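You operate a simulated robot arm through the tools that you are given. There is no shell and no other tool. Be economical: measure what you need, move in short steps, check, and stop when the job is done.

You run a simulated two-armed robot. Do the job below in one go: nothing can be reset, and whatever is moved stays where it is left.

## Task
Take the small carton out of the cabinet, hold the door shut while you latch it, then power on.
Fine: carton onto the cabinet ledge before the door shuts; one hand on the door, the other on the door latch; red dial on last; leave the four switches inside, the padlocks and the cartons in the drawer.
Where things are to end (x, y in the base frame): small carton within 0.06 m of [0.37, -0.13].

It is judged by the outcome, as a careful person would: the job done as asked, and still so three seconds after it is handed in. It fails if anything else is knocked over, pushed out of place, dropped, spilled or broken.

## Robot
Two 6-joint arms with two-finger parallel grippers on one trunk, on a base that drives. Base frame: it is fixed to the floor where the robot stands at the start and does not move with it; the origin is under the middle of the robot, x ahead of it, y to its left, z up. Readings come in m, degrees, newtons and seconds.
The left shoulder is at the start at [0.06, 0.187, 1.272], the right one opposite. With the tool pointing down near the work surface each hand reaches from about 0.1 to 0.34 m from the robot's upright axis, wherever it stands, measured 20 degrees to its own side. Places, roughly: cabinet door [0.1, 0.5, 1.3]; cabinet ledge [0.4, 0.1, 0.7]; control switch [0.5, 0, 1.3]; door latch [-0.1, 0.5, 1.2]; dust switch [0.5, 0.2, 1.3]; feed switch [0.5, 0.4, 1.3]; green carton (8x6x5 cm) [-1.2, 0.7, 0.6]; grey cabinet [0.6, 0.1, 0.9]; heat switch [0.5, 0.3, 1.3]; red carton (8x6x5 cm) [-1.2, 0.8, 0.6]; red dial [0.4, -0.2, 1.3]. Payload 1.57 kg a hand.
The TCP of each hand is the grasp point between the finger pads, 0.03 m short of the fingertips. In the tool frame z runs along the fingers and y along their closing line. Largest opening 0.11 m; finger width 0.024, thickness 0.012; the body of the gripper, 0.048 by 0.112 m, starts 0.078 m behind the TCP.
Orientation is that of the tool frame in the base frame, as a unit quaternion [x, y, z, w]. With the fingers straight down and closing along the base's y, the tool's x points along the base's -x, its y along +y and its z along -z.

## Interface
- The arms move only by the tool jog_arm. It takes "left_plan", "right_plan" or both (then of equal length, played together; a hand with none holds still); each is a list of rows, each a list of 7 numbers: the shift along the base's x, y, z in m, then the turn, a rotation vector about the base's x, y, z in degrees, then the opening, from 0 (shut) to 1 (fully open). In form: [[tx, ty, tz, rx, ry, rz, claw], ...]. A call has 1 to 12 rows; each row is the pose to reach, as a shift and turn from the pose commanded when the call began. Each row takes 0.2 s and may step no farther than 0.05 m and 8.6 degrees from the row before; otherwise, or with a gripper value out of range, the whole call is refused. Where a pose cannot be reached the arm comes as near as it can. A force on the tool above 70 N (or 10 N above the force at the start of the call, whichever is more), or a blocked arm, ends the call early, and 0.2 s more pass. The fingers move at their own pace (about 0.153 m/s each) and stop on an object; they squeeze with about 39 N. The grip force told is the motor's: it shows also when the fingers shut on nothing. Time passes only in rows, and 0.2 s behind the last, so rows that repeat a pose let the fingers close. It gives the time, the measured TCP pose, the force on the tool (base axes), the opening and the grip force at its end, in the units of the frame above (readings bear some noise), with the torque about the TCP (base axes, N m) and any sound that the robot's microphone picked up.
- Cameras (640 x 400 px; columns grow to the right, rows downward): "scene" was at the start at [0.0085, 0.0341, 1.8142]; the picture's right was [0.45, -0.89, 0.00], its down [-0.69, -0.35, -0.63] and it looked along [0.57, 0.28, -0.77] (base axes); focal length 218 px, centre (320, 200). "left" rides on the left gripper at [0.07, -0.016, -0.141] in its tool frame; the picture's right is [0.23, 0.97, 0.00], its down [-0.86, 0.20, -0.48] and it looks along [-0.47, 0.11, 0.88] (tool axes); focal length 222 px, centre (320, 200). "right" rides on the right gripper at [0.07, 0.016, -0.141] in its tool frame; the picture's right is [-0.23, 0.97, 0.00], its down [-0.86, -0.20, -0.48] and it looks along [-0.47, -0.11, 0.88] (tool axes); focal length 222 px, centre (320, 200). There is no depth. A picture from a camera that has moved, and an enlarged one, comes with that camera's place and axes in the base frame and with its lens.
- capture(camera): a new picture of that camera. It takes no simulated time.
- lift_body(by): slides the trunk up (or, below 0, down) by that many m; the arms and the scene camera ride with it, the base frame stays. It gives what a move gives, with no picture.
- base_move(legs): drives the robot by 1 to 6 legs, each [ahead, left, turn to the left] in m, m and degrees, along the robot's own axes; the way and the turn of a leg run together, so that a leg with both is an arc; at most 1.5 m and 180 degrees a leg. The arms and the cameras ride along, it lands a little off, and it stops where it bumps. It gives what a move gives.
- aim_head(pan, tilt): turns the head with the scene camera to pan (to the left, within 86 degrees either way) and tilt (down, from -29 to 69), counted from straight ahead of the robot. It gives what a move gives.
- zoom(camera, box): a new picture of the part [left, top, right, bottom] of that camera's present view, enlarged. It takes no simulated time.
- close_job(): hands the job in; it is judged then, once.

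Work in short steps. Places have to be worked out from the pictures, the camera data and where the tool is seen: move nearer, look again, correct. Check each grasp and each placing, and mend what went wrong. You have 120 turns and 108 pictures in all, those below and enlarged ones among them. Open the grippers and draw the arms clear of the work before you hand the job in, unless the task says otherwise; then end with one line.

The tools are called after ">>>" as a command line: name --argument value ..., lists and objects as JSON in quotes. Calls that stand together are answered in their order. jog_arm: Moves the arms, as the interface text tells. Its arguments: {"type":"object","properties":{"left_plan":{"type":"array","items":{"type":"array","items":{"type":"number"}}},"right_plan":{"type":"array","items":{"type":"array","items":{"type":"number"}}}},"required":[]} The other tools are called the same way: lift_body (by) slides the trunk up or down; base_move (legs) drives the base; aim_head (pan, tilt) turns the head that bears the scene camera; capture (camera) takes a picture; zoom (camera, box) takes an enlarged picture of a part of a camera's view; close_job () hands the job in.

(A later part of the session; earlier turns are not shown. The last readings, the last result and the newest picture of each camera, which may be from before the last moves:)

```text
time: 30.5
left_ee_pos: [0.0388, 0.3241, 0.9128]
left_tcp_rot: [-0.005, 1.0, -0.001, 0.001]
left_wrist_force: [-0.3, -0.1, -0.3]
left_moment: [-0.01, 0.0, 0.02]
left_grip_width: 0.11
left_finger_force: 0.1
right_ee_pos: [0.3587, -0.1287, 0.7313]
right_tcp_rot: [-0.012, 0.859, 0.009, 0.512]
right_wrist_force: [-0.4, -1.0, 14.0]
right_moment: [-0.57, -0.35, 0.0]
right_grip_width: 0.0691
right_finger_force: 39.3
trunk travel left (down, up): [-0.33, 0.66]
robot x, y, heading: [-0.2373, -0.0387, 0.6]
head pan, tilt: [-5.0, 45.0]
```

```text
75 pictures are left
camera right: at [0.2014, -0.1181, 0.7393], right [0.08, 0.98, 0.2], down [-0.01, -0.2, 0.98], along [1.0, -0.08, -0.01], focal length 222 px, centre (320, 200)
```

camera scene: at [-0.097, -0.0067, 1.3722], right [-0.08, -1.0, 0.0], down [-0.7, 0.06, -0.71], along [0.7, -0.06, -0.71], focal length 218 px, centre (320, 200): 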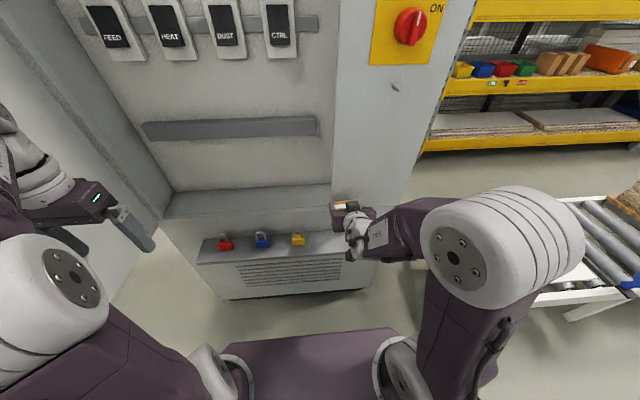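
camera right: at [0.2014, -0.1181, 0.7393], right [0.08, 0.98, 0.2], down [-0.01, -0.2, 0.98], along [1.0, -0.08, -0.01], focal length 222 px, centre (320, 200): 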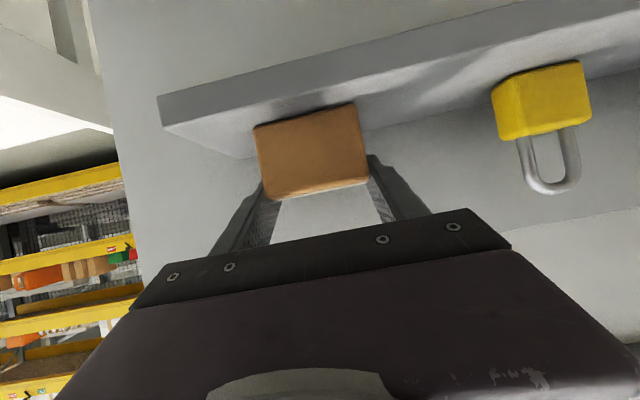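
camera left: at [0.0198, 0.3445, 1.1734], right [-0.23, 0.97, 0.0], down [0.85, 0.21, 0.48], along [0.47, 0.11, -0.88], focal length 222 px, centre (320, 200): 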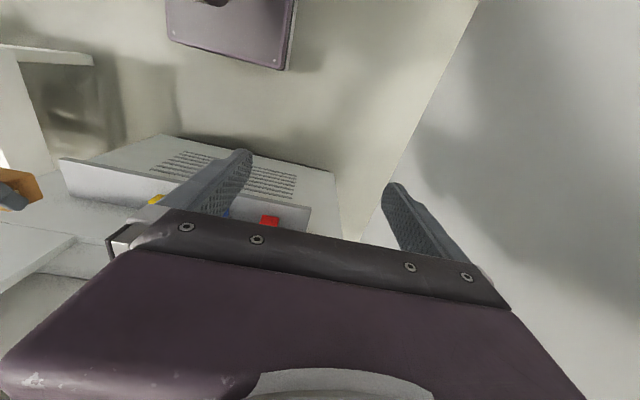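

Contact at 14 N. Release by opening.

>>> jog_arm --right_plan '[[0, 0, 0.001, 0, 0, 0, 0.7], [0, 0, 0.001, 0, 0, 0, 0.9], [0, 0, 0.001, 0, 0, 0, 0.95], [0, 0, 0.001, 0, 0, 0, 0.95]]'

>>> capture --camera "right"

```text
time: 31.5
left_ee_pos: [0.0407, 0.3219, 0.9117]
left_tcp_rot: [-0.004, 1.0, -0.001, -0.001]
left_wrist_force: [0.2, -0.3, 0.3]
left_moment: [-0.03, 0.0, -0.02]
left_grip_width: 0.11
left_finger_force: 0.2
right_ee_pos: [0.3592, -0.128, 0.729]
right_tcp_rot: [-0.012, 0.861, 0.009, 0.508]
right_wrist_force: [0.9, -0.6, 0.5]
right_moment: [-0.02, 0.0, 0.02]
right_grip_width: 0.1045
right_finger_force: 0.1
trunk travel left (down, up): [-0.33, 0.66]
robot x, y, heading: [-0.2352, -0.0401, 0.6]
head pan, tilt: [-5.0, 45.0]
```

```text
74 pictures are left
camera right: at [0.2016, -0.1183, 0.7384], right [0.08, 0.98, 0.2], down [0.0, -0.2, 0.98], along [1.0, -0.08, -0.02], focal length 222 px, centre (320, 200)
```

right: 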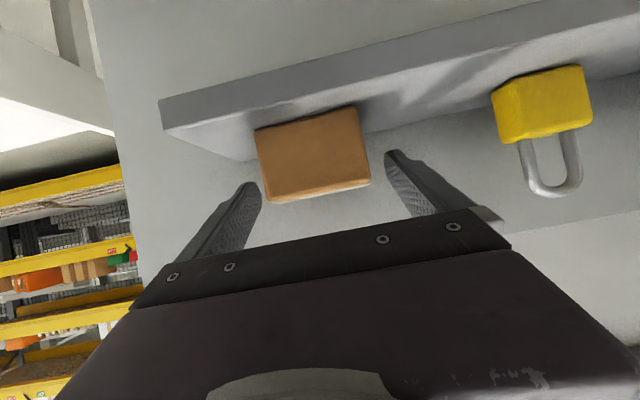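

Carton is resting on the ledge. Withdraw along the tool axis, straight back and up.

>>> jog_arm --right_plan '[[-0.035, 0, 0.02, 0, 0, 0, 0.95], [-0.07, 0, 0.045, 0, 0, 0, 0.95], [-0.085, 0, 0.09, 0, 0, 0, 0.95], [-0.085, 0, 0.13, 0, 0, 0, 0.95], [-0.085, 0, 0.17, 0, 0, 0, 0.95], [-0.085, 0, 0.17, 0, 0, 0, 0.95]]'

>>> capture --camera "right"

>>> capture --camera "scene"

```text
time: 32.9
left_ee_pos: [0.0397, 0.3225, 0.9107]
left_tcp_rot: [-0.005, 1.0, -0.002, -0.001]
left_wrist_force: [0.8, 1.2, 0.1]
left_moment: [-0.02, 0.01, 0.02]
left_grip_width: 0.1099
left_finger_force: 0.0
right_ee_pos: [0.2762, -0.1286, 0.9001]
right_tcp_rot: [-0.013, 0.861, 0.01, 0.508]
right_wrist_force: [0.3, -0.7, -0.4]
right_moment: [0.02, -0.02, 0.04]
right_grip_width: 0.1043
right_finger_force: 0.0
trunk travel left (down, up): [-0.33, 0.66]
robot x, y, heading: [-0.2373, -0.0349, 0.2]
head pan, tilt: [-5.0, 45.0]
```

```text
73 pictures are left
camera right: at [0.1181, -0.1176, 0.9083], right [0.08, 0.98, 0.2], down [0.0, -0.2, 0.98], along [1.0, -0.08, -0.02], focal length 222 px, centre (320, 200)
```

right: 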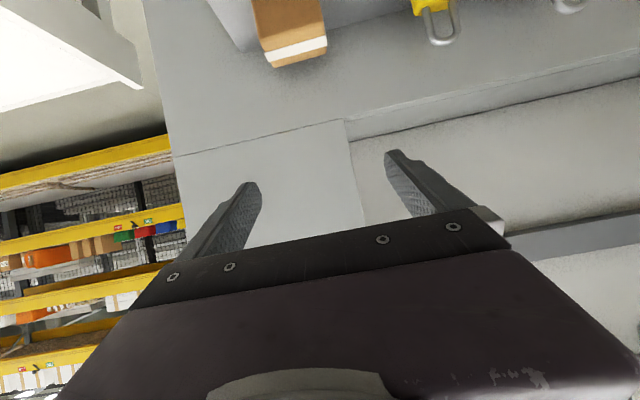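

```text
72 pictures are left
camera scene: at [-0.2163, -0.0461, 1.2522], right [-0.08, -1.0, 0.0], down [-0.7, 0.06, -0.71], along [0.7, -0.06, -0.71], focal length 218 px, centre (320, 200)
```

scene: 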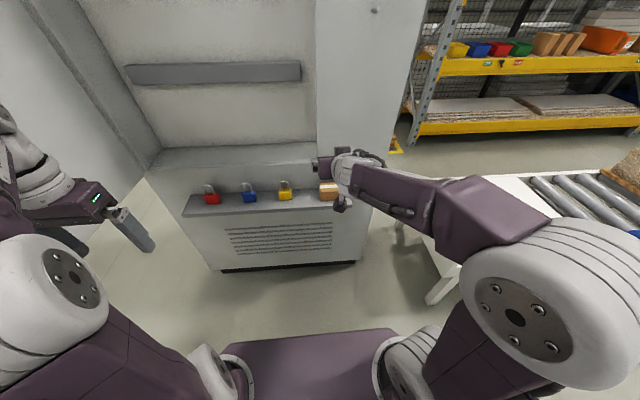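

Carton stands on the ledge at about (0.36, −0.13), and the padlocks are undisturbed. Now raise the trunk to working height and survey the door and the surroundings on the left.

>>> lift_body --by 0.45

>>> aim_head --pan 60 --tilt 35

>>> capture --camera "scene"

>>> aim_head --pan 86 --tilt 45

>>> capture --camera "scene"

```text
refused: 0.45 is not a number from -0.4 to 0.4
```

```text
time: 34.2
left_ee_pos: [0.0402, 0.3235, 0.9105]
left_tcp_rot: [-0.006, 1.0, -0.001, 0.0]
left_wrist_force: [0.2, -0.2, 0.1]
left_moment: [-0.01, 0.02, 0.01]
left_grip_width: 0.1102
left_finger_force: 0.2
right_ee_pos: [0.2762, -0.128, 0.8996]
right_tcp_rot: [-0.012, 0.861, 0.008, 0.508]
right_wrist_force: [-0.2, 0.1, 0.4]
right_moment: [0.01, -0.01, 0.02]
right_grip_width: 0.1044
right_finger_force: 0.1
trunk travel left (down, up): [-0.33, 0.66]
robot x, y, heading: [-0.2382, -0.0408, 0.7]
head pan, tilt: [60.0, 35.0]
```

```text
71 pictures are left
camera scene: at [-0.254, 0.037, 1.267], right [0.87, -0.49, 0.0], down [-0.28, -0.5, -0.82], along [0.41, 0.71, -0.57], focal length 218 px, centre (320, 200)
```

scene: 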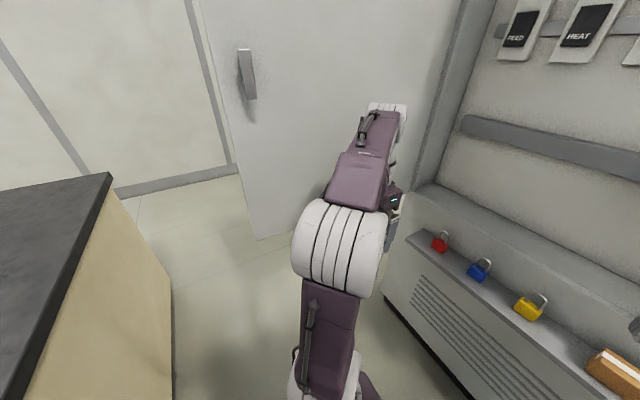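

```text
time: 35.1
left_ee_pos: [0.0405, 0.3225, 0.9105]
left_tcp_rot: [-0.006, 1.0, -0.002, 0.0]
left_wrist_force: [-0.3, 1.0, 0.4]
left_moment: [0.0, 0.02, 0.0]
left_grip_width: 0.11
left_finger_force: 0.1
right_ee_pos: [0.2758, -0.1288, 0.8999]
right_tcp_rot: [-0.012, 0.861, 0.009, 0.508]
right_wrist_force: [0.0, 0.1, -0.6]
right_moment: [0.0, 0.03, -0.01]
right_grip_width: 0.1047
right_finger_force: 0.1
trunk travel left (down, up): [-0.33, 0.66]
robot x, y, heading: [-0.2381, -0.0441, 0.4]
head pan, tilt: [85.9, 45.0]
```

```text
70 pictures are left
camera scene: at [-0.2923, 0.0416, 1.2522], right [1.0, -0.06, 0.0], down [-0.05, -0.71, -0.71], along [0.05, 0.71, -0.71], focal length 218 px, centre (320, 200)
```

scene: 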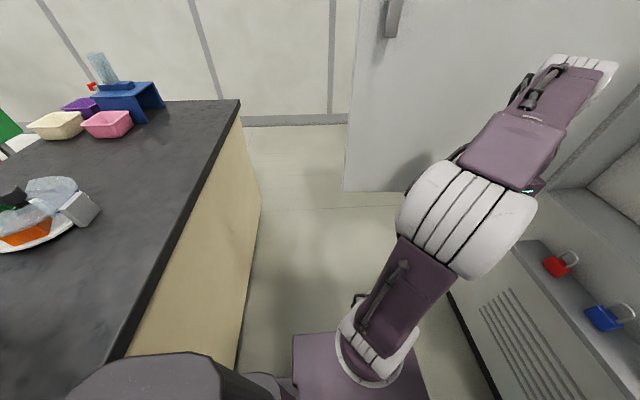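

Raise the trunk and look at the door latch closely.

>>> lift_body --by 0.4

>>> aim_head --pan 70 --tilt 20

>>> capture --camera "scene"

```text
time: 39.0
left_ee_pos: [0.0399, 0.3219, 1.3094]
left_tcp_rot: [-0.005, 1.0, -0.001, 0.0]
left_wrist_force: [-0.5, -0.2, -0.3]
left_moment: [0.04, 0.03, -0.02]
left_grip_width: 0.1097
left_finger_force: 0.1
right_ee_pos: [0.2756, -0.128, 1.2996]
right_tcp_rot: [-0.012, 0.861, 0.009, 0.508]
right_wrist_force: [-0.1, -0.4, 0.5]
right_moment: [-0.01, -0.01, -0.03]
right_grip_width: 0.1042
right_finger_force: 0.1
trunk travel left (down, up): [-0.73, 0.26]
robot x, y, heading: [-0.2378, -0.0415, 0.1]
head pan, tilt: [85.9, 45.0]
```

```text
time: 39.9
left_ee_pos: [0.0403, 0.3226, 1.3115]
left_tcp_rot: [-0.005, 1.0, -0.001, 0.001]
left_wrist_force: [-0.1, 0.0, -0.1]
left_moment: [0.0, -0.02, 0.01]
left_grip_width: 0.1098
left_finger_force: 0.0
right_ee_pos: [0.2747, -0.1286, 1.2992]
right_tcp_rot: [-0.011, 0.861, 0.008, 0.508]
right_wrist_force: [-0.1, 0.4, -0.9]
right_moment: [0.0, 0.01, -0.03]
right_grip_width: 0.1045
right_finger_force: 0.1
trunk travel left (down, up): [-0.73, 0.26]
robot x, y, heading: [-0.2384, -0.0383, 0.8]
head pan, tilt: [70.0, 20.0]
```

```text
69 pictures are left
camera scene: at [-0.2665, 0.0481, 1.6908], right [0.94, -0.34, 0.0], down [-0.11, -0.32, -0.94], along [0.31, 0.89, -0.34], focal length 218 px, centre (320, 200)
```

scene: 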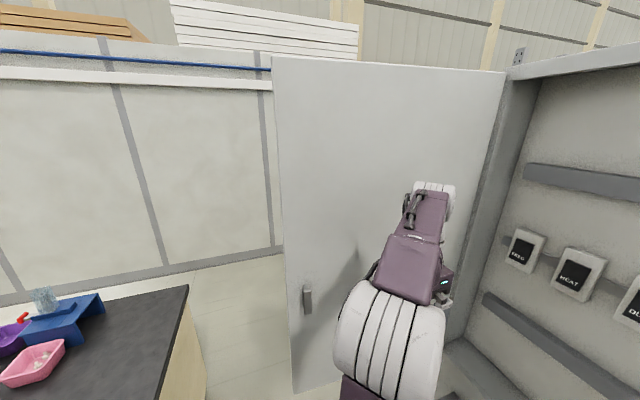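

>>> zoom --camera "scene" --box '[260, 265, 360, 328]'

>>> zoom --camera "scene" --box '[460, 40, 640, 153]'

```text
6.35 times, centred on (310, 296) of scene
camera zoom: at [-0.2665, 0.0481, 1.6908], right [0.94, -0.34, 0.0], down [-0.11, -0.32, -0.94], along [0.31, 0.89, -0.34], focal length 1387 px, centre (384, -413)
```

zoom: 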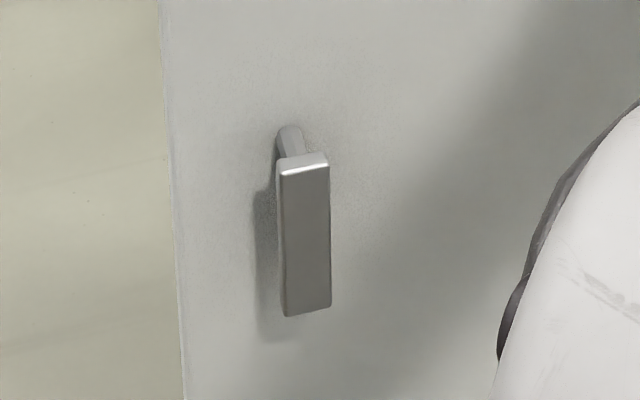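

```text
3.54 times, centred on (550, 96) of scene
camera zoom: at [-0.2665, 0.0481, 1.6908], right [0.94, -0.34, 0.0], down [-0.11, -0.32, -0.94], along [0.31, 0.89, -0.34], focal length 773 px, centre (-494, 566)
```

zoom: 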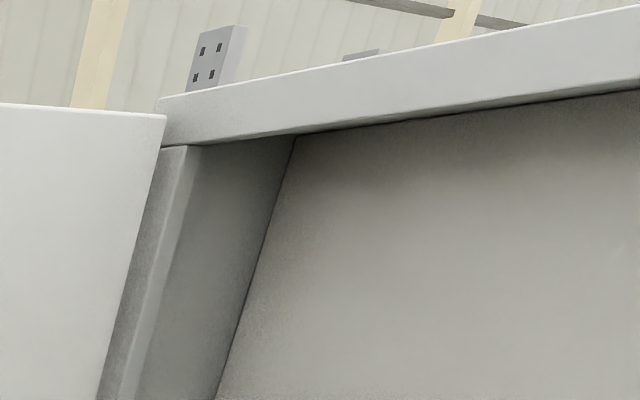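

The lever on the inner face is a cam tongue (pivot near z≈1.27), so the operating handle must be on the outer face. I plan to hook the door's free edge with the left hand from a turned stance. First tuck both arms: the right hand to the right side, tool down, and the left hand inward.

>>> jog_arm --right_plan '[[-0.032, -0.03, 0.01, 0, 7.6, 0, 0.5], [-0.064, -0.06, 0.02, 0, 15.2, 0, 0.5], [-0.096, -0.09, 0.03, 0, 22.8, 0, 0.5], [-0.128, -0.12, 0.04, 0, 30.4, 0, 0.5], [-0.16, -0.15, 0.05, 0, 38, 0, 0.5], [-0.192, -0.18, 0.05, 0, 45.6, 0, 0.5], [-0.224, -0.21, 0.05, 0, 53.2, 0, 0.5], [-0.25, -0.24, 0.05, 0, 60, 0, 0.5], [-0.25, -0.24, 0.05, 0, 60, 0, 0.5]]' --left_plan '[[0, 0, 0, 0, 0, 0, 1], [0, -0.02, 0, 0, 0, 0, 1], [0, -0.04, 0, 0, 0, 0, 1], [0, -0.06, 0, 0, 0, 0, 1], [0, -0.08, 0, 0, 0, 0, 1], [0, -0.1, 0, 0, 0, 0, 1], [0, -0.11, 0, 0, 0, 0, 1], [0, -0.11, 0, 0, 0, 0, 1], [0, -0.11, 0, 0, 0, 0, 1]]'

>>> aim_head --pan 86 --tilt 60

>>> capture --camera "scene"

```text
time: 41.9
left_ee_pos: [0.0415, 0.2141, 1.3112]
left_tcp_rot: [-0.005, 1.0, -0.001, 0.0]
left_wrist_force: [0.6, 0.9, 0.1]
left_moment: [0.0, -0.04, 0.01]
left_grip_width: 0.1101
left_finger_force: 0.1
right_ee_pos: [0.0261, -0.3719, 1.3496]
right_tcp_rot: [-0.007, 1.0, 0.014, 0.009]
right_wrist_force: [0.9, 0.0, 0.3]
right_moment: [-0.01, -0.01, -0.03]
right_grip_width: 0.055
right_finger_force: 0.0
trunk travel left (down, up): [-0.73, 0.26]
robot x, y, heading: [-0.2373, -0.0401, 0.4]
head pan, tilt: [70.0, 20.0]
```

```text
time: 42.9
left_ee_pos: [0.0417, 0.2133, 1.3105]
left_tcp_rot: [-0.006, 1.0, -0.001, 0.0]
left_wrist_force: [0.0, 0.0, -0.1]
left_moment: [0.03, 0.0, 0.0]
left_grip_width: 0.1102
left_finger_force: 0.0
right_ee_pos: [0.0266, -0.3721, 1.35]
right_tcp_rot: [-0.006, 1.0, 0.014, 0.009]
right_wrist_force: [-0.6, -0.8, -0.2]
right_moment: [0.02, -0.02, -0.01]
right_grip_width: 0.055
right_finger_force: 0.1
trunk travel left (down, up): [-0.73, 0.26]
robot x, y, heading: [-0.2376, -0.0384, 0.5]
head pan, tilt: [85.9, 60.0]
```

```text
66 pictures are left
camera scene: at [-0.2932, 0.0269, 1.6328], right [1.0, -0.06, 0.0], down [-0.06, -0.86, -0.5], along [0.03, 0.5, -0.87], focal length 218 px, centre (320, 200)
```

scene: 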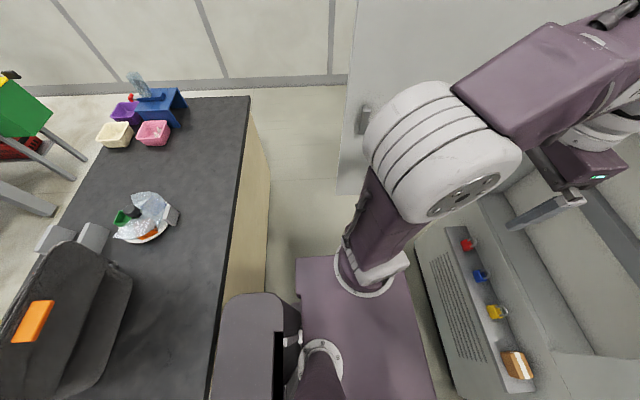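

Table edge is at x≈−0.59; there's room to turn in place. Turn left by 40°.

>>> base_move --legs '[[0, 0, 20], [0, 0, 20]]'

>>> aim_head --pan 20 --tilt 35

>>> capture --camera "scene"

>>> capture --camera "left"

```text
time: 45.5
left_ee_pos: [-0.1919, 0.3347, 1.3125]
left_tcp_rot: [-0.353, 0.936, 0.0, 0.0]
left_wrist_force: [-0.5, 0.6, 0.2]
left_moment: [-0.01, 0.01, 0.0]
left_grip_width: 0.1099
left_finger_force: 0.1
right_ee_pos: [0.1799, -0.1175, 1.3495]
right_tcp_rot: [-0.355, 0.935, 0.017, 0.004]
right_wrist_force: [-0.1, 0.2, -0.2]
right_moment: [-0.02, -0.03, -0.01]
right_grip_width: 0.0548
right_finger_force: 0.0
trunk travel left (down, up): [-0.73, 0.26]
robot x, y, heading: [-0.2372, -0.0399, 41.3]
head pan, tilt: [85.9, 60.0]
```

```text
time: 46.9
left_ee_pos: [-0.1911, 0.3334, 1.3118]
left_tcp_rot: [-0.353, 0.936, -0.001, 0.0]
left_wrist_force: [0.4, -0.7, -0.2]
left_moment: [-0.01, 0.02, -0.02]
left_grip_width: 0.1098
left_finger_force: 0.0
right_ee_pos: [0.179, -0.1181, 1.3509]
right_tcp_rot: [-0.355, 0.935, 0.016, 0.004]
right_wrist_force: [0.6, -0.6, 0.5]
right_moment: [0.02, 0.01, 0.01]
right_grip_width: 0.0549
right_finger_force: 0.0
trunk travel left (down, up): [-0.73, 0.26]
robot x, y, heading: [-0.2392, -0.0406, 41.4]
head pan, tilt: [20.0, 35.0]
```

```text
65 pictures are left
camera scene: at [-0.2405, -0.0015, 1.667], right [0.88, -0.48, 0.0], down [-0.28, -0.5, -0.82], along [0.39, 0.72, -0.57], focal length 218 px, centre (320, 200)
```

scene: 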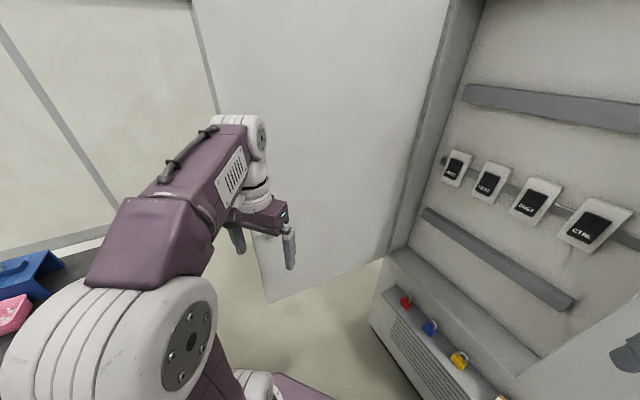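

```text
64 pictures are left
camera left: at [-0.2339, 0.2763, 1.453], right [-0.81, 0.58, 0.0], down [0.51, 0.72, 0.48], along [0.28, 0.39, -0.88], focal length 222 px, centre (320, 200)
```

left: 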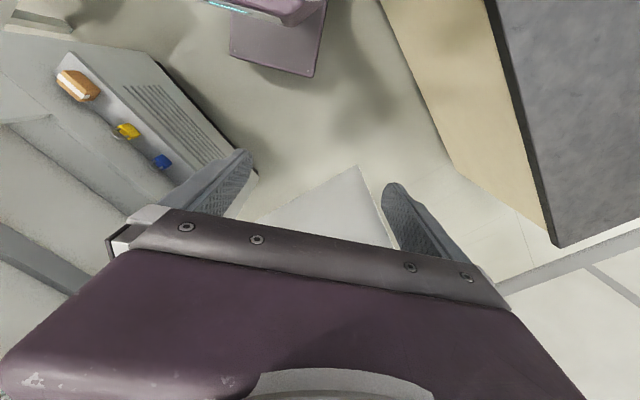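

Clear. I reposition slightly (back-right and turn to ~50°) for better reach to the door edge, and tuck the right hand farther from the door's sweep.

>>> base_move --legs '[[-0.053, -0.06, 9]]'

>>> jog_arm --right_plan '[[-0.03, -0.035, 0, 0, 0, 0, 0.5], [-0.06, -0.07, 0, 0, 0, 0, 0.5], [-0.08, -0.1, 0, 0, 0, 0, 0.5], [-0.08, -0.1, 0, 0, 0, 0, 0.5]]'

```text
time: 48.0
left_ee_pos: [-0.2449, 0.2617, 1.3096]
left_tcp_rot: [-0.426, 0.905, -0.002, 0.0]
left_wrist_force: [0.0, -0.6, -0.1]
left_moment: [-0.02, -0.06, 0.0]
left_grip_width: 0.11
left_finger_force: 0.0
right_ee_pos: [0.1936, -0.1263, 1.3506]
right_tcp_rot: [-0.429, 0.903, 0.015, 0.002]
right_wrist_force: [-0.1, 0.6, 0.2]
right_moment: [-0.04, -0.03, 0.0]
right_grip_width: 0.0549
right_finger_force: 0.1
trunk travel left (down, up): [-0.73, 0.26]
robot x, y, heading: [-0.2325, -0.1172, 50.3]
head pan, tilt: [20.0, 35.0]
```

```text
time: 49.0
left_ee_pos: [-0.2443, 0.2577, 1.3113]
left_tcp_rot: [-0.426, 0.905, -0.001, 0.001]
left_wrist_force: [0.1, -0.2, 0.1]
left_moment: [-0.01, -0.02, 0.03]
left_grip_width: 0.1099
left_finger_force: 0.1
right_ee_pos: [0.1163, -0.2291, 1.3513]
right_tcp_rot: [-0.428, 0.903, 0.016, 0.002]
right_wrist_force: [-0.1, 0.8, 0.7]
right_moment: [0.02, -0.01, 0.0]
right_grip_width: 0.0551
right_finger_force: 0.1
right hand out of reach, approached as far as the arm can: row 3
trunk travel left (down, up): [-0.73, 0.26]
robot x, y, heading: [-0.233, -0.1208, 50.5]
head pan, tilt: [20.0, 35.0]
```

Now raise the left hand's pitch to near-horizontal while moving it to just outside the door's free edge.

>>> jog_arm --left_plan '[[0, 0.03, 0.02, 6.16, -5.1, 0, 1], [-0.005, 0.06, 0.04, 12.32, -10.2, 0, 1], [-0.01, 0.09, 0.06, 18.48, -15.3, 0, 1], [-0.02, 0.11, 0.08, 24.64, -20.4, 0, 1], [-0.03, 0.13, 0.09, 30.8, -25.5, 0, 1], [-0.04, 0.15, 0.1, 36.96, -30.6, 0, 1], [-0.05, 0.17, 0.11, 43.12, -35.7, 0, 1], [-0.055, 0.18, 0.11, 49.28, -40.8, 0, 1], [-0.055, 0.2, 0.11, 55.44, -45.9, 0, 1], [-0.055, 0.21, 0.11, 61.6, -51, 0, 1], [-0.055, 0.21, 0.11, 61.6, -51, 0, 1]]'

>>> capture --camera "scene"

>>> capture --camera "left"

```text
time: 51.4
left_ee_pos: [-0.3004, 0.4663, 1.4205]
left_tcp_rot: [-0.327, 0.693, 0.272, 0.581]
left_wrist_force: [-0.1, 0.1, 0.0]
left_moment: [0.03, 0.0, 0.01]
left_grip_width: 0.11
left_finger_force: 0.1
right_ee_pos: [0.1164, -0.2301, 1.3498]
right_tcp_rot: [-0.428, 0.904, 0.017, 0.002]
right_wrist_force: [0.0, -0.1, -0.2]
right_moment: [0.02, -0.03, -0.02]
right_grip_width: 0.0549
right_finger_force: 0.1
trunk travel left (down, up): [-0.73, 0.26]
robot x, y, heading: [-0.2285, -0.1211, 50.3]
head pan, tilt: [20.0, 35.0]
```

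```text
63 pictures are left
camera scene: at [-0.2386, -0.0827, 1.667], right [0.94, -0.34, 0.0], down [-0.19, -0.54, -0.82], along [0.28, 0.77, -0.57], focal length 218 px, centre (320, 200)
```

scene: 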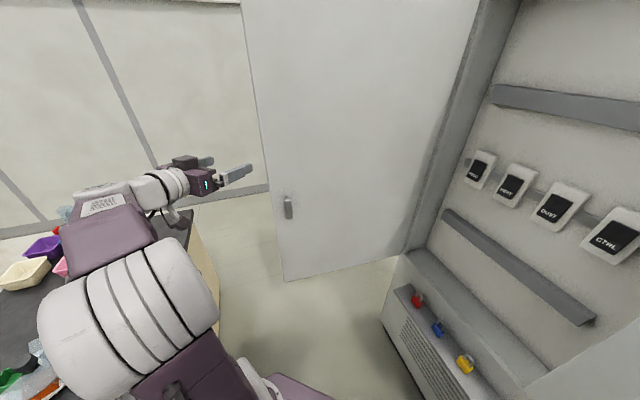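

```text
62 pictures are left
camera left: at [-0.3849, 0.3392, 1.3768], right [-0.77, 0.59, -0.23], down [-0.36, -0.12, 0.92], along [0.52, 0.8, 0.31], focal length 222 px, centre (320, 200)
```

left: 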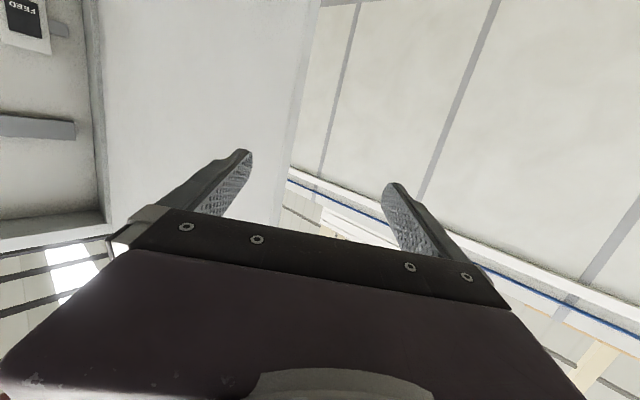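

Door edge triangulates to (−0.182, 0.56). Yaw the hand −24° so it points more along the door, and line up the fingers to straddle the edge.

>>> jog_arm --left_plan '[[0, 0.03, 0, 0, 0, -8, 1], [0, 0.06, 0, 0, 0, -16, 1], [0, 0.089, 0, 0, 0, -24, 1], [0, 0.089, 0, 0, 0, -24, 1]]'

>>> capture --camera "left"

>>> capture --camera "scene"

```text
time: 52.4
left_ee_pos: [-0.3002, 0.5542, 1.4212]
left_tcp_rot: [-0.175, 0.746, 0.145, 0.626]
left_wrist_force: [-0.5, -0.2, 0.5]
left_moment: [-0.02, 0.04, 0.05]
left_grip_width: 0.1102
left_finger_force: 0.0
right_ee_pos: [0.1172, -0.23, 1.3511]
right_tcp_rot: [-0.429, 0.903, 0.017, 0.002]
right_wrist_force: [-0.4, -0.5, -0.9]
right_moment: [0.02, 0.02, 0.02]
right_grip_width: 0.055
right_finger_force: 0.0
trunk travel left (down, up): [-0.73, 0.26]
robot x, y, heading: [-0.2297, -0.1168, 50.6]
head pan, tilt: [20.0, 35.0]
```

```text
61 pictures are left
camera left: at [-0.4281, 0.4721, 1.3774], right [-0.47, 0.86, -0.23], down [-0.38, 0.04, 0.92], along [0.8, 0.52, 0.3], focal length 222 px, centre (320, 200)
```

left: 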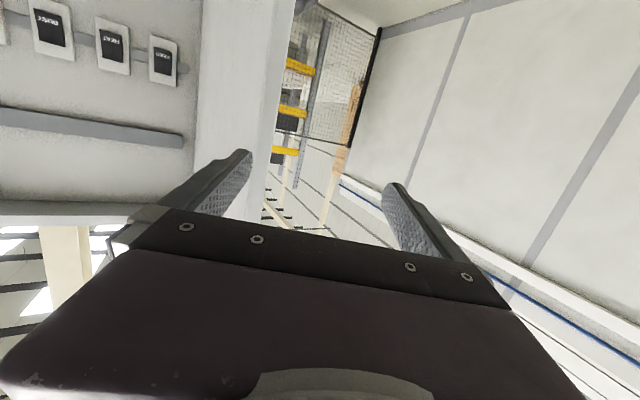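

```text
60 pictures are left
camera scene: at [-0.2387, -0.0829, 1.667], right [0.94, -0.34, 0.0], down [-0.19, -0.54, -0.82], along [0.28, 0.77, -0.57], focal length 218 px, centre (320, 200)
```

scene: 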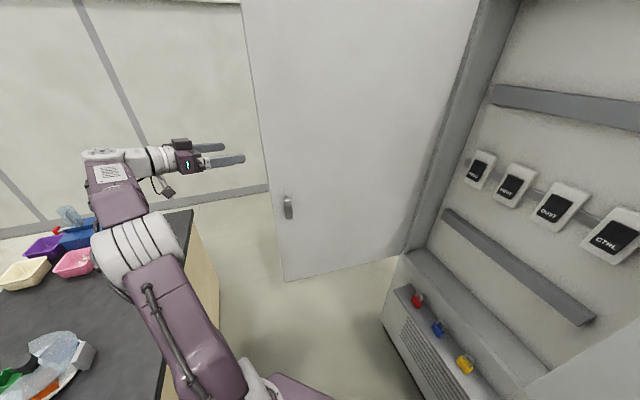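

The edge will pass between the fingers. Advance +x by 0.16 m.

>>> jog_arm --left_plan '[[0.04, 0, 0, 0, 0, 0, 1], [0.08, 0, 0, 0, 0, 0, 1], [0.12, 0, 0, 0, 0, 0, 1], [0.16, 0, 0, 0, 0, 0, 1], [0.16, 0, 0, 0, 0, 0, 1]]'

>>> capture --camera "left"

>>> capture --camera "scene"

```text
time: 53.6
left_ee_pos: [-0.139, 0.5573, 1.4214]
left_tcp_rot: [-0.176, 0.746, 0.145, 0.626]
left_wrist_force: [-1.1, 0.7, 0.4]
left_moment: [0.01, 0.01, 0.0]
left_grip_width: 0.1098
left_finger_force: 0.0
right_ee_pos: [0.116, -0.2295, 1.3507]
right_tcp_rot: [-0.429, 0.903, 0.017, 0.002]
right_wrist_force: [-0.5, 0.2, -0.4]
right_moment: [0.01, -0.02, 0.03]
right_grip_width: 0.0551
right_finger_force: 0.0
trunk travel left (down, up): [-0.73, 0.26]
robot x, y, heading: [-0.2318, -0.1177, 50.3]
head pan, tilt: [20.0, 35.0]
```

```text
59 pictures are left
camera left: at [-0.2679, 0.476, 1.3775], right [-0.47, 0.85, -0.23], down [-0.38, 0.04, 0.92], along [0.8, 0.52, 0.31], focal length 222 px, centre (320, 200)
```

left: 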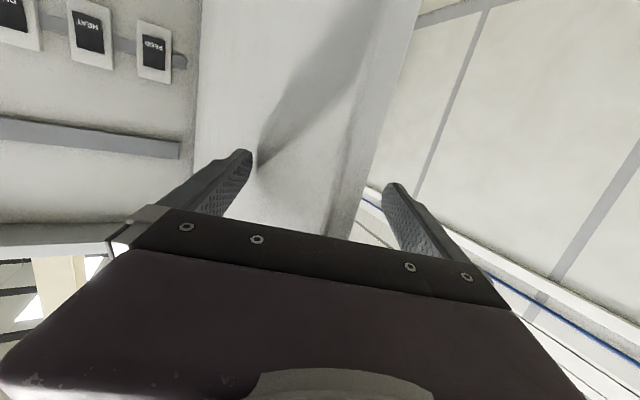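

```text
58 pictures are left
camera scene: at [-0.2396, -0.0821, 1.667], right [0.94, -0.34, 0.0], down [-0.19, -0.54, -0.82], along [0.28, 0.77, -0.57], focal length 218 px, centre (320, 200)
```

scene: 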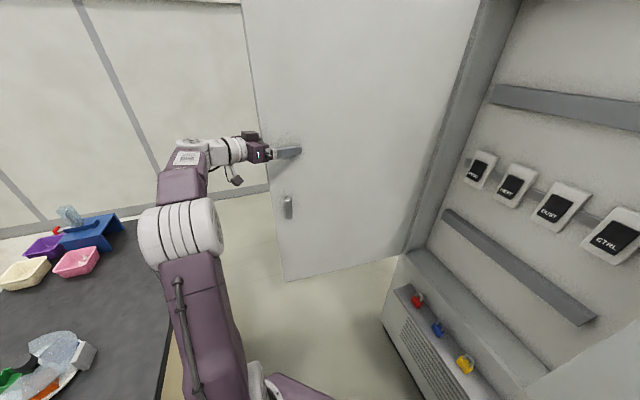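

The edge is straddled: one finger inside, one outside. Pull the door along its arc about the hinge (≈(0.41, 0.51)), 24° first, rotating the hand with it.

>>> jog_arm --left_plan '[[-0.002, -0.0384, 0, 0, 0, 4, 1], [-0.0012, -0.0769, 0, 0, 0, 8, 1], [0.0022, -0.1152, 0, 0, 0, 12, 1], [0.0083, -0.1531, 0, 0, 0, 16, 1], [0.017, -0.1906, 0, 0, 0, 20, 1], [0.0284, -0.2273, 0, 0, 0, 24, 1], [0.0284, -0.2273, 0, 0, 0, 24, 1]]'

>>> capture --camera "scene"

>>> capture --camera "left"

```text
time: 55.0
left_ee_pos: [-0.1013, 0.4018, 1.4169]
left_tcp_rot: [-0.327, 0.691, 0.289, 0.576]
left_wrist_force: [-53.3, -8.1, 1.4]
left_moment: [1.45, -1.54, -0.74]
left_grip_width: 0.1101
left_finger_force: 0.1
left hand out of reach, approached as far as the arm can: row 5, 6, 7
right_ee_pos: [0.1076, -0.23, 1.3539]
right_tcp_rot: [-0.43, 0.902, 0.017, 0.006]
right_wrist_force: [0.8, 0.1, -0.1]
right_moment: [0.01, 0.16, 0.0]
right_grip_width: 0.0549
right_finger_force: 0.0
trunk travel left (down, up): [-0.73, 0.26]
robot x, y, heading: [-0.2315, -0.1156, 50.7]
head pan, tilt: [20.0, 35.0]
stopped in row 7 (left hand): the force on the tool passed its limit at 84 N (the readings are from after the stop); the commanded pose is now the measured one
```

```text
57 pictures are left
camera scene: at [-0.2516, -0.0852, 1.667], right [0.94, -0.33, 0.01], down [-0.18, -0.54, -0.82], along [0.27, 0.77, -0.57], focal length 218 px, centre (320, 200)
```

scene: 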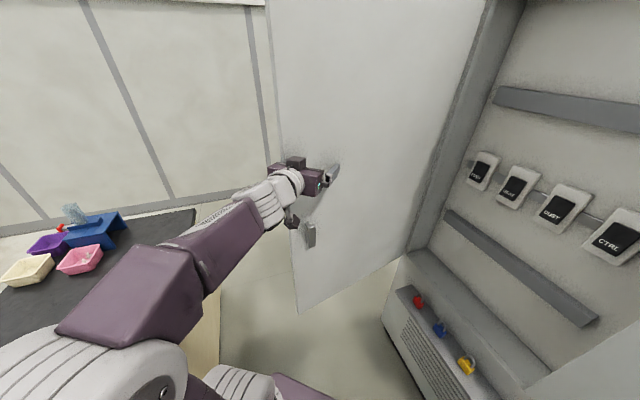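

```text
56 pictures are left
camera left: at [-0.1841, 0.2721, 1.3718], right [-0.79, 0.58, -0.2], down [-0.34, -0.15, 0.93], along [0.5, 0.8, 0.31], focal length 222 px, centre (320, 200)
```

left: 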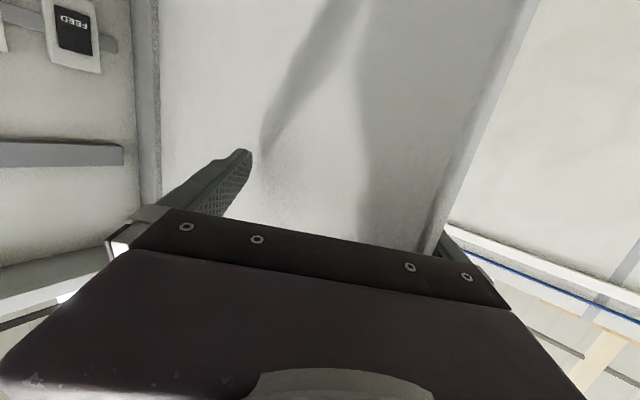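

The door is moving; the edge now bears on the gripper body. I relieve that slightly and continue pulling by driving the base toward −y (parallel to the table).

>>> jog_arm --left_plan '[[-0.015, 0.0, 0, 0, 0, 0, 1], [-0.015, 0.0, 0, 0, 0, 0, 1]]'

>>> base_move --legs '[[-0.065, -0.08, 0]]'

>>> capture --camera "scene"

```text
time: 55.6
left_ee_pos: [-0.1038, 0.4064, 1.4148]
left_tcp_rot: [-0.322, 0.694, 0.285, 0.578]
left_wrist_force: [-14.4, -3.6, 7.4]
left_moment: [-0.04, 0.1, -0.16]
left_grip_width: 0.11
left_finger_force: 0.1
left hand out of reach, approached as far as the arm can: row 1, 2
right_ee_pos: [0.1118, -0.2303, 1.3516]
right_tcp_rot: [-0.43, 0.903, 0.018, 0.004]
right_wrist_force: [0.0, -0.3, -0.2]
right_moment: [-0.02, 0.01, -0.02]
right_grip_width: 0.0549
right_finger_force: 0.1
trunk travel left (down, up): [-0.73, 0.26]
robot x, y, heading: [-0.2311, -0.1202, 50.7]
head pan, tilt: [20.0, 35.0]
```

```text
time: 56.8
left_ee_pos: [-0.0817, 0.3112, 1.4106]
left_tcp_rot: [-0.325, 0.696, 0.285, 0.574]
left_wrist_force: [-1.1, 1.0, -0.4]
left_moment: [0.04, -0.09, -0.15]
left_grip_width: 0.11
left_finger_force: 0.0
right_ee_pos: [0.1363, -0.325, 1.3514]
right_tcp_rot: [-0.432, 0.902, 0.016, 0.001]
right_wrist_force: [0.0, 0.1, 0.1]
right_moment: [-0.03, 0.06, 0.0]
right_grip_width: 0.0551
right_finger_force: 0.1
trunk travel left (down, up): [-0.73, 0.26]
robot x, y, heading: [-0.2121, -0.219, 50.7]
head pan, tilt: [20.0, 35.0]
```

```text
55 pictures are left
camera scene: at [-0.2201, -0.1792, 1.6669], right [0.94, -0.33, 0.0], down [-0.19, -0.54, -0.82], along [0.27, 0.77, -0.58], focal length 218 px, centre (320, 200)
```

scene: 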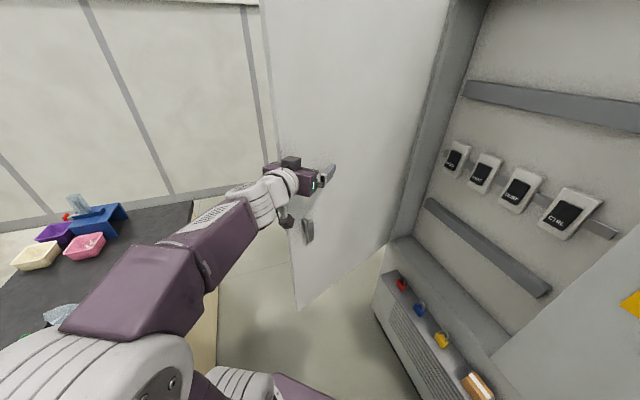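

Continue with the base along the arc for another ~20°.

>>> base_move --legs '[[-0.04, -0.075, 0], [-0.016, -0.1, 0]]'

>>> capture --camera "scene"

>>> capture --camera "left"

```text
time: 58.6
left_ee_pos: [0.0143, 0.1558, 1.4124]
left_tcp_rot: [-0.326, 0.694, 0.285, 0.575]
left_wrist_force: [-0.2, -0.2, -0.6]
left_moment: [0.03, -0.06, -0.02]
left_grip_width: 0.1099
left_finger_force: 0.0
right_ee_pos: [0.2352, -0.479, 1.3508]
right_tcp_rot: [-0.432, 0.902, 0.016, 0.002]
right_wrist_force: [-0.1, 0.8, 0.5]
right_moment: [0.0, 0.01, -0.01]
right_grip_width: 0.0549
right_finger_force: 0.1
trunk travel left (down, up): [-0.73, 0.26]
robot x, y, heading: [-0.1102, -0.3772, 51.1]
head pan, tilt: [20.0, 35.0]
```

```text
54 pictures are left
camera scene: at [-0.1233, -0.3354, 1.6668], right [0.95, -0.33, 0.0], down [-0.19, -0.54, -0.82], along [0.27, 0.77, -0.57], focal length 218 px, centre (320, 200)
```

scene: 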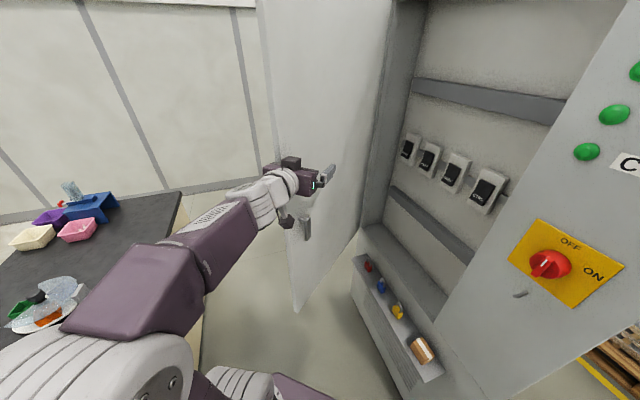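

```text
53 pictures are left
camera left: at [-0.0685, 0.0284, 1.368], right [-0.79, 0.58, -0.2], down [-0.34, -0.14, 0.93], along [0.51, 0.8, 0.31], focal length 222 px, centre (320, 200)
```

left: 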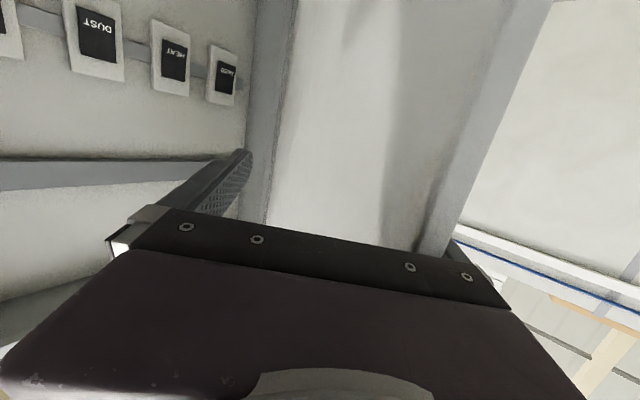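

No spring force; the door is about halfway. Continue pulling with the arm for another 20°.

>>> jog_arm --left_plan '[[0.026, -0.026, 0, 0, 0, 0, 1], [0.053, -0.051, 0, 0, 0, 0, 1], [0.083, -0.074, 0, 0, 0, 0, 1], [0.113, -0.095, 0, 0, 0, 0, 1], [0.145, -0.113, 0, 0, 0, 0, 1], [0.145, -0.113, 0, 0, 0, 0, 1]]'

>>> capture --camera "scene"

>>> capture --camera "left"

```text
time: 60.0
left_ee_pos: [0.0424, 0.1247, 1.413]
left_tcp_rot: [-0.324, 0.692, 0.287, 0.577]
left_wrist_force: [-18.1, -16.4, 17.4]
left_moment: [0.22, 0.73, 0.61]
left_grip_width: 0.1099
left_finger_force: 0.0
left hand out of reach, approached as far as the arm can: row 1, 2, 3, 4, 5, 6
right_ee_pos: [0.2302, -0.4889, 1.3518]
right_tcp_rot: [-0.432, 0.902, 0.019, 0.005]
right_wrist_force: [-0.1, -1.1, -0.9]
right_moment: [0.0, -0.01, 0.0]
right_grip_width: 0.0548
right_finger_force: 0.2
trunk travel left (down, up): [-0.73, 0.26]
robot x, y, heading: [-0.1132, -0.3719, 50.7]
head pan, tilt: [20.0, 35.0]
```

```text
52 pictures are left
camera scene: at [-0.1283, -0.3472, 1.6672], right [0.95, -0.33, 0.0], down [-0.18, -0.54, -0.82], along [0.27, 0.78, -0.57], focal length 218 px, centre (320, 200)
```

scene: 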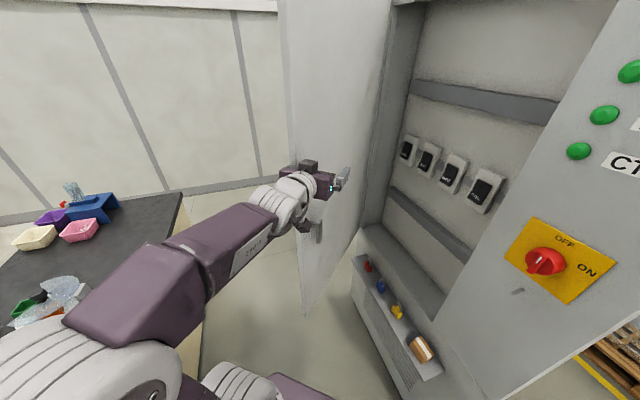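

```text
51 pictures are left
camera left: at [-0.0414, -0.0017, 1.3682], right [-0.79, 0.58, -0.2], down [-0.34, -0.14, 0.93], along [0.51, 0.8, 0.31], focal length 222 px, centre (320, 200)
```

left: 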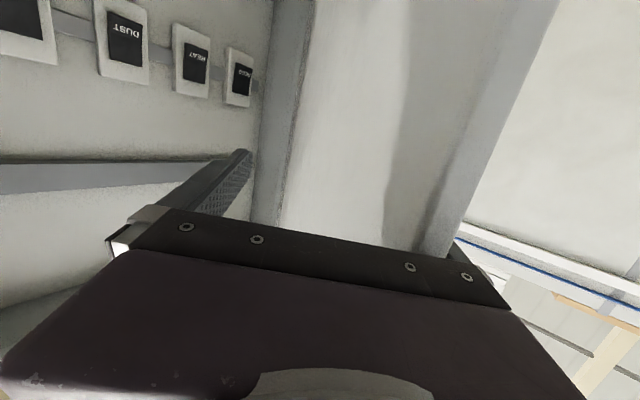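

The arm limit is reached; door is ~45° closed. I unhook by backing along the tool axis, then I'll go around to the outer side of the door to push it.

>>> base_move --legs '[[-0.14, 0, 0]]'

>>> capture --camera "scene"

```text
time: 61.3
left_ee_pos: [-0.0366, 0.029, 1.4071]
left_tcp_rot: [-0.324, 0.696, 0.284, 0.574]
left_wrist_force: [-0.1, 0.7, 0.4]
left_moment: [-0.01, -0.03, -0.01]
left_grip_width: 0.1099
left_finger_force: 0.1
right_ee_pos: [0.1511, -0.5859, 1.3507]
right_tcp_rot: [-0.432, 0.902, 0.017, 0.002]
right_wrist_force: [0.9, -0.2, 0.4]
right_moment: [-0.01, -0.01, -0.01]
right_grip_width: 0.0551
right_finger_force: 0.1
trunk travel left (down, up): [-0.73, 0.26]
robot x, y, heading: [-0.1981, -0.4774, 50.7]
head pan, tilt: [20.0, 35.0]
```

```text
50 pictures are left
camera scene: at [-0.2051, -0.4415, 1.667], right [0.95, -0.33, 0.0], down [-0.19, -0.54, -0.82], along [0.27, 0.77, -0.57], focal length 218 px, centre (320, 200)
```

scene: 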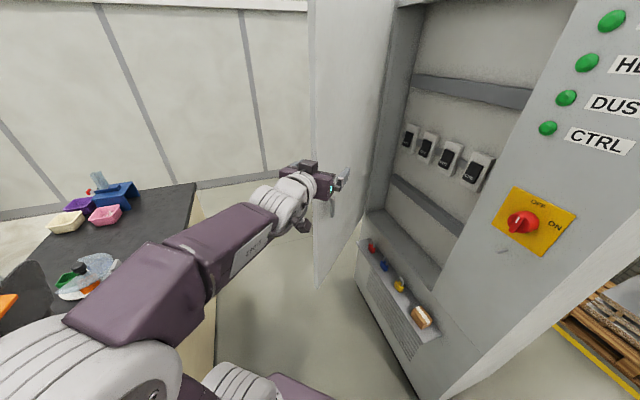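

Unhooked and clear. Fold the left hand back to tool-down close to the body.

>>> jog_arm --left_plan '[[-0.02, -0.024, 0, -6.19, 5.06, 0, 0.5], [-0.035, -0.043, 0, -12.38, 10.12, 0, 0.2], [-0.05, -0.06, 0, -18.57, 15.18, 0, 0], [-0.063, -0.077, 0, -24.76, 20.24, 0, 0], [-0.076, -0.093, 0, -30.95, 25.3, 0, 0], [-0.089, -0.108, 0, -37.14, 30.36, 0, 0], [-0.1, -0.122, 0, -43.33, 35.42, 0, 0], [-0.11, -0.134, 0, -49.5, 40.5, 0, 0], [-0.12, -0.146, 0, -55.7, 45.54, 0, 0], [-0.127, -0.155, 0, -61.9, 50.6, 0, 0], [-0.127, -0.155, 0, -61.9, 50.6, 0, 0]]'

>>> base_move --legs '[[0.14, 0.28, 0], [0.16, 0.13, 0]]'

>>> capture --camera "scene"

```text
time: 63.7
left_ee_pos: [-0.1553, -0.06, 1.1726]
left_tcp_rot: [-0.402, 0.905, 0.138, 0.024]
left_wrist_force: [-0.6, 0.0, 1.0]
left_moment: [0.02, -0.03, -0.01]
left_grip_width: 0.0
left_finger_force: 21.2
left hand out of reach, approached as far as the arm can: row 1, 2, 3, 4, 5, 6, 7, 8, 9, 10, 11
right_ee_pos: [0.1504, -0.5868, 1.3503]
right_tcp_rot: [-0.432, 0.902, 0.017, 0.002]
right_wrist_force: [0.0, 0.6, -0.9]
right_moment: [0.03, 0.0, 0.0]
right_grip_width: 0.0549
right_finger_force: 0.1
trunk travel left (down, up): [-0.73, 0.26]
robot x, y, heading: [-0.1958, -0.4773, 50.8]
head pan, tilt: [20.0, 35.0]
```

```text
time: 67.1
left_ee_pos: [-0.2895, 0.4329, 1.1729]
left_tcp_rot: [-0.401, 0.905, 0.138, 0.024]
left_wrist_force: [0.2, 0.3, 1.1]
left_moment: [-0.02, -0.02, 0.01]
left_grip_width: 0.0
left_finger_force: 21.4
right_ee_pos: [0.0173, -0.0918, 1.35]
right_tcp_rot: [-0.432, 0.901, 0.019, 0.001]
right_wrist_force: [-0.1, -0.1, -0.5]
right_moment: [0.01, -0.01, 0.03]
right_grip_width: 0.0551
right_finger_force: 0.0
trunk travel left (down, up): [-0.73, 0.26]
robot x, y, heading: [-0.3304, 0.0128, 50.8]
head pan, tilt: [20.0, 35.0]
```

```text
49 pictures are left
camera scene: at [-0.34, 0.0516, 1.6671], right [0.95, -0.33, 0.0], down [-0.19, -0.54, -0.82], along [0.27, 0.78, -0.57], focal length 218 px, centre (320, 200)
```

scene: 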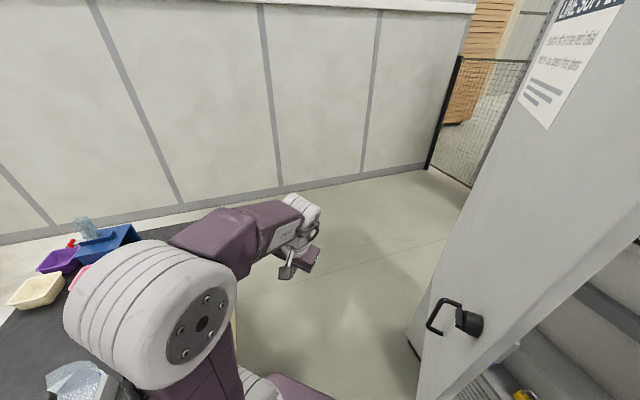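

Now I'm around the tip and see the outer handle. Zoom on it.

>>> zoom --camera "scene" --box '[400, 265, 528, 345]'

```text
5.00 times, centred on (464, 305) of scene
camera zoom: at [-0.34, 0.0516, 1.6671], right [0.95, -0.33, 0.0], down [-0.19, -0.54, -0.82], along [0.27, 0.78, -0.57], focal length 1092 px, centre (-400, -325)
```

zoom: 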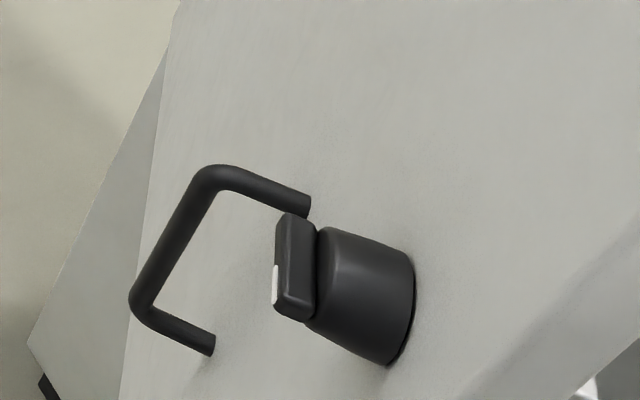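

The outer face has a D-handle and a turn knob (latch) near z≈1.255, close to the free edge. Turn to face the cabinet from the left-back in short legs.

>>> base_move --legs '[[0.019, -0.023, -12], [0, 0, -13], [0.06, 0.117, 0], [0, 0, -25.8]]'

>>> aim_head --pan 0 --tilt 40

>>> capture --camera "scene"

```text
time: 71.3
left_ee_pos: [0.0536, 0.3732, 1.1726]
left_tcp_rot: [0.032, 0.99, 0.114, 0.082]
left_wrist_force: [0.2, -0.1, 0.5]
left_moment: [-0.02, -0.03, -0.03]
left_grip_width: 0.0
left_finger_force: 21.9
right_ee_pos: [-0.1674, -0.1924, 1.3506]
right_tcp_rot: [0.002, 1.0, 0.015, 0.008]
right_wrist_force: [-0.2, 0.1, -0.5]
right_moment: [-0.02, -0.01, -0.02]
right_grip_width: 0.0551
right_finger_force: 0.0
trunk travel left (down, up): [-0.73, 0.26]
robot x, y, heading: [-0.3045, 0.1423, -0.2]
head pan, tilt: [20.0, 35.0]
```

```text
time: 72.1
left_ee_pos: [0.0535, 0.3721, 1.1714]
left_tcp_rot: [0.033, 0.99, 0.114, 0.082]
left_wrist_force: [0.1, 0.0, -0.3]
left_moment: [-0.02, 0.0, -0.01]
left_grip_width: 0.0001
left_finger_force: 20.8
right_ee_pos: [-0.1666, -0.194, 1.3512]
right_tcp_rot: [0.002, 1.0, 0.015, 0.008]
right_wrist_force: [-1.1, -0.6, -0.1]
right_moment: [-0.03, -0.02, 0.02]
right_grip_width: 0.0548
right_finger_force: 0.0
trunk travel left (down, up): [-0.73, 0.26]
robot x, y, heading: [-0.3015, 0.1471, -0.5]
head pan, tilt: [0.0, 40.0]
```

```text
47 pictures are left
camera scene: at [-0.2741, 0.1452, 1.6595], right [-0.01, -1.0, 0.0], down [-0.64, 0.01, -0.77], along [0.77, -0.01, -0.64], focal length 218 px, centre (320, 200)
```

scene: 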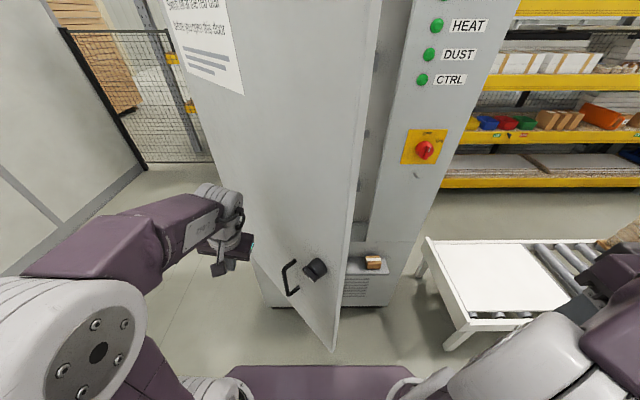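

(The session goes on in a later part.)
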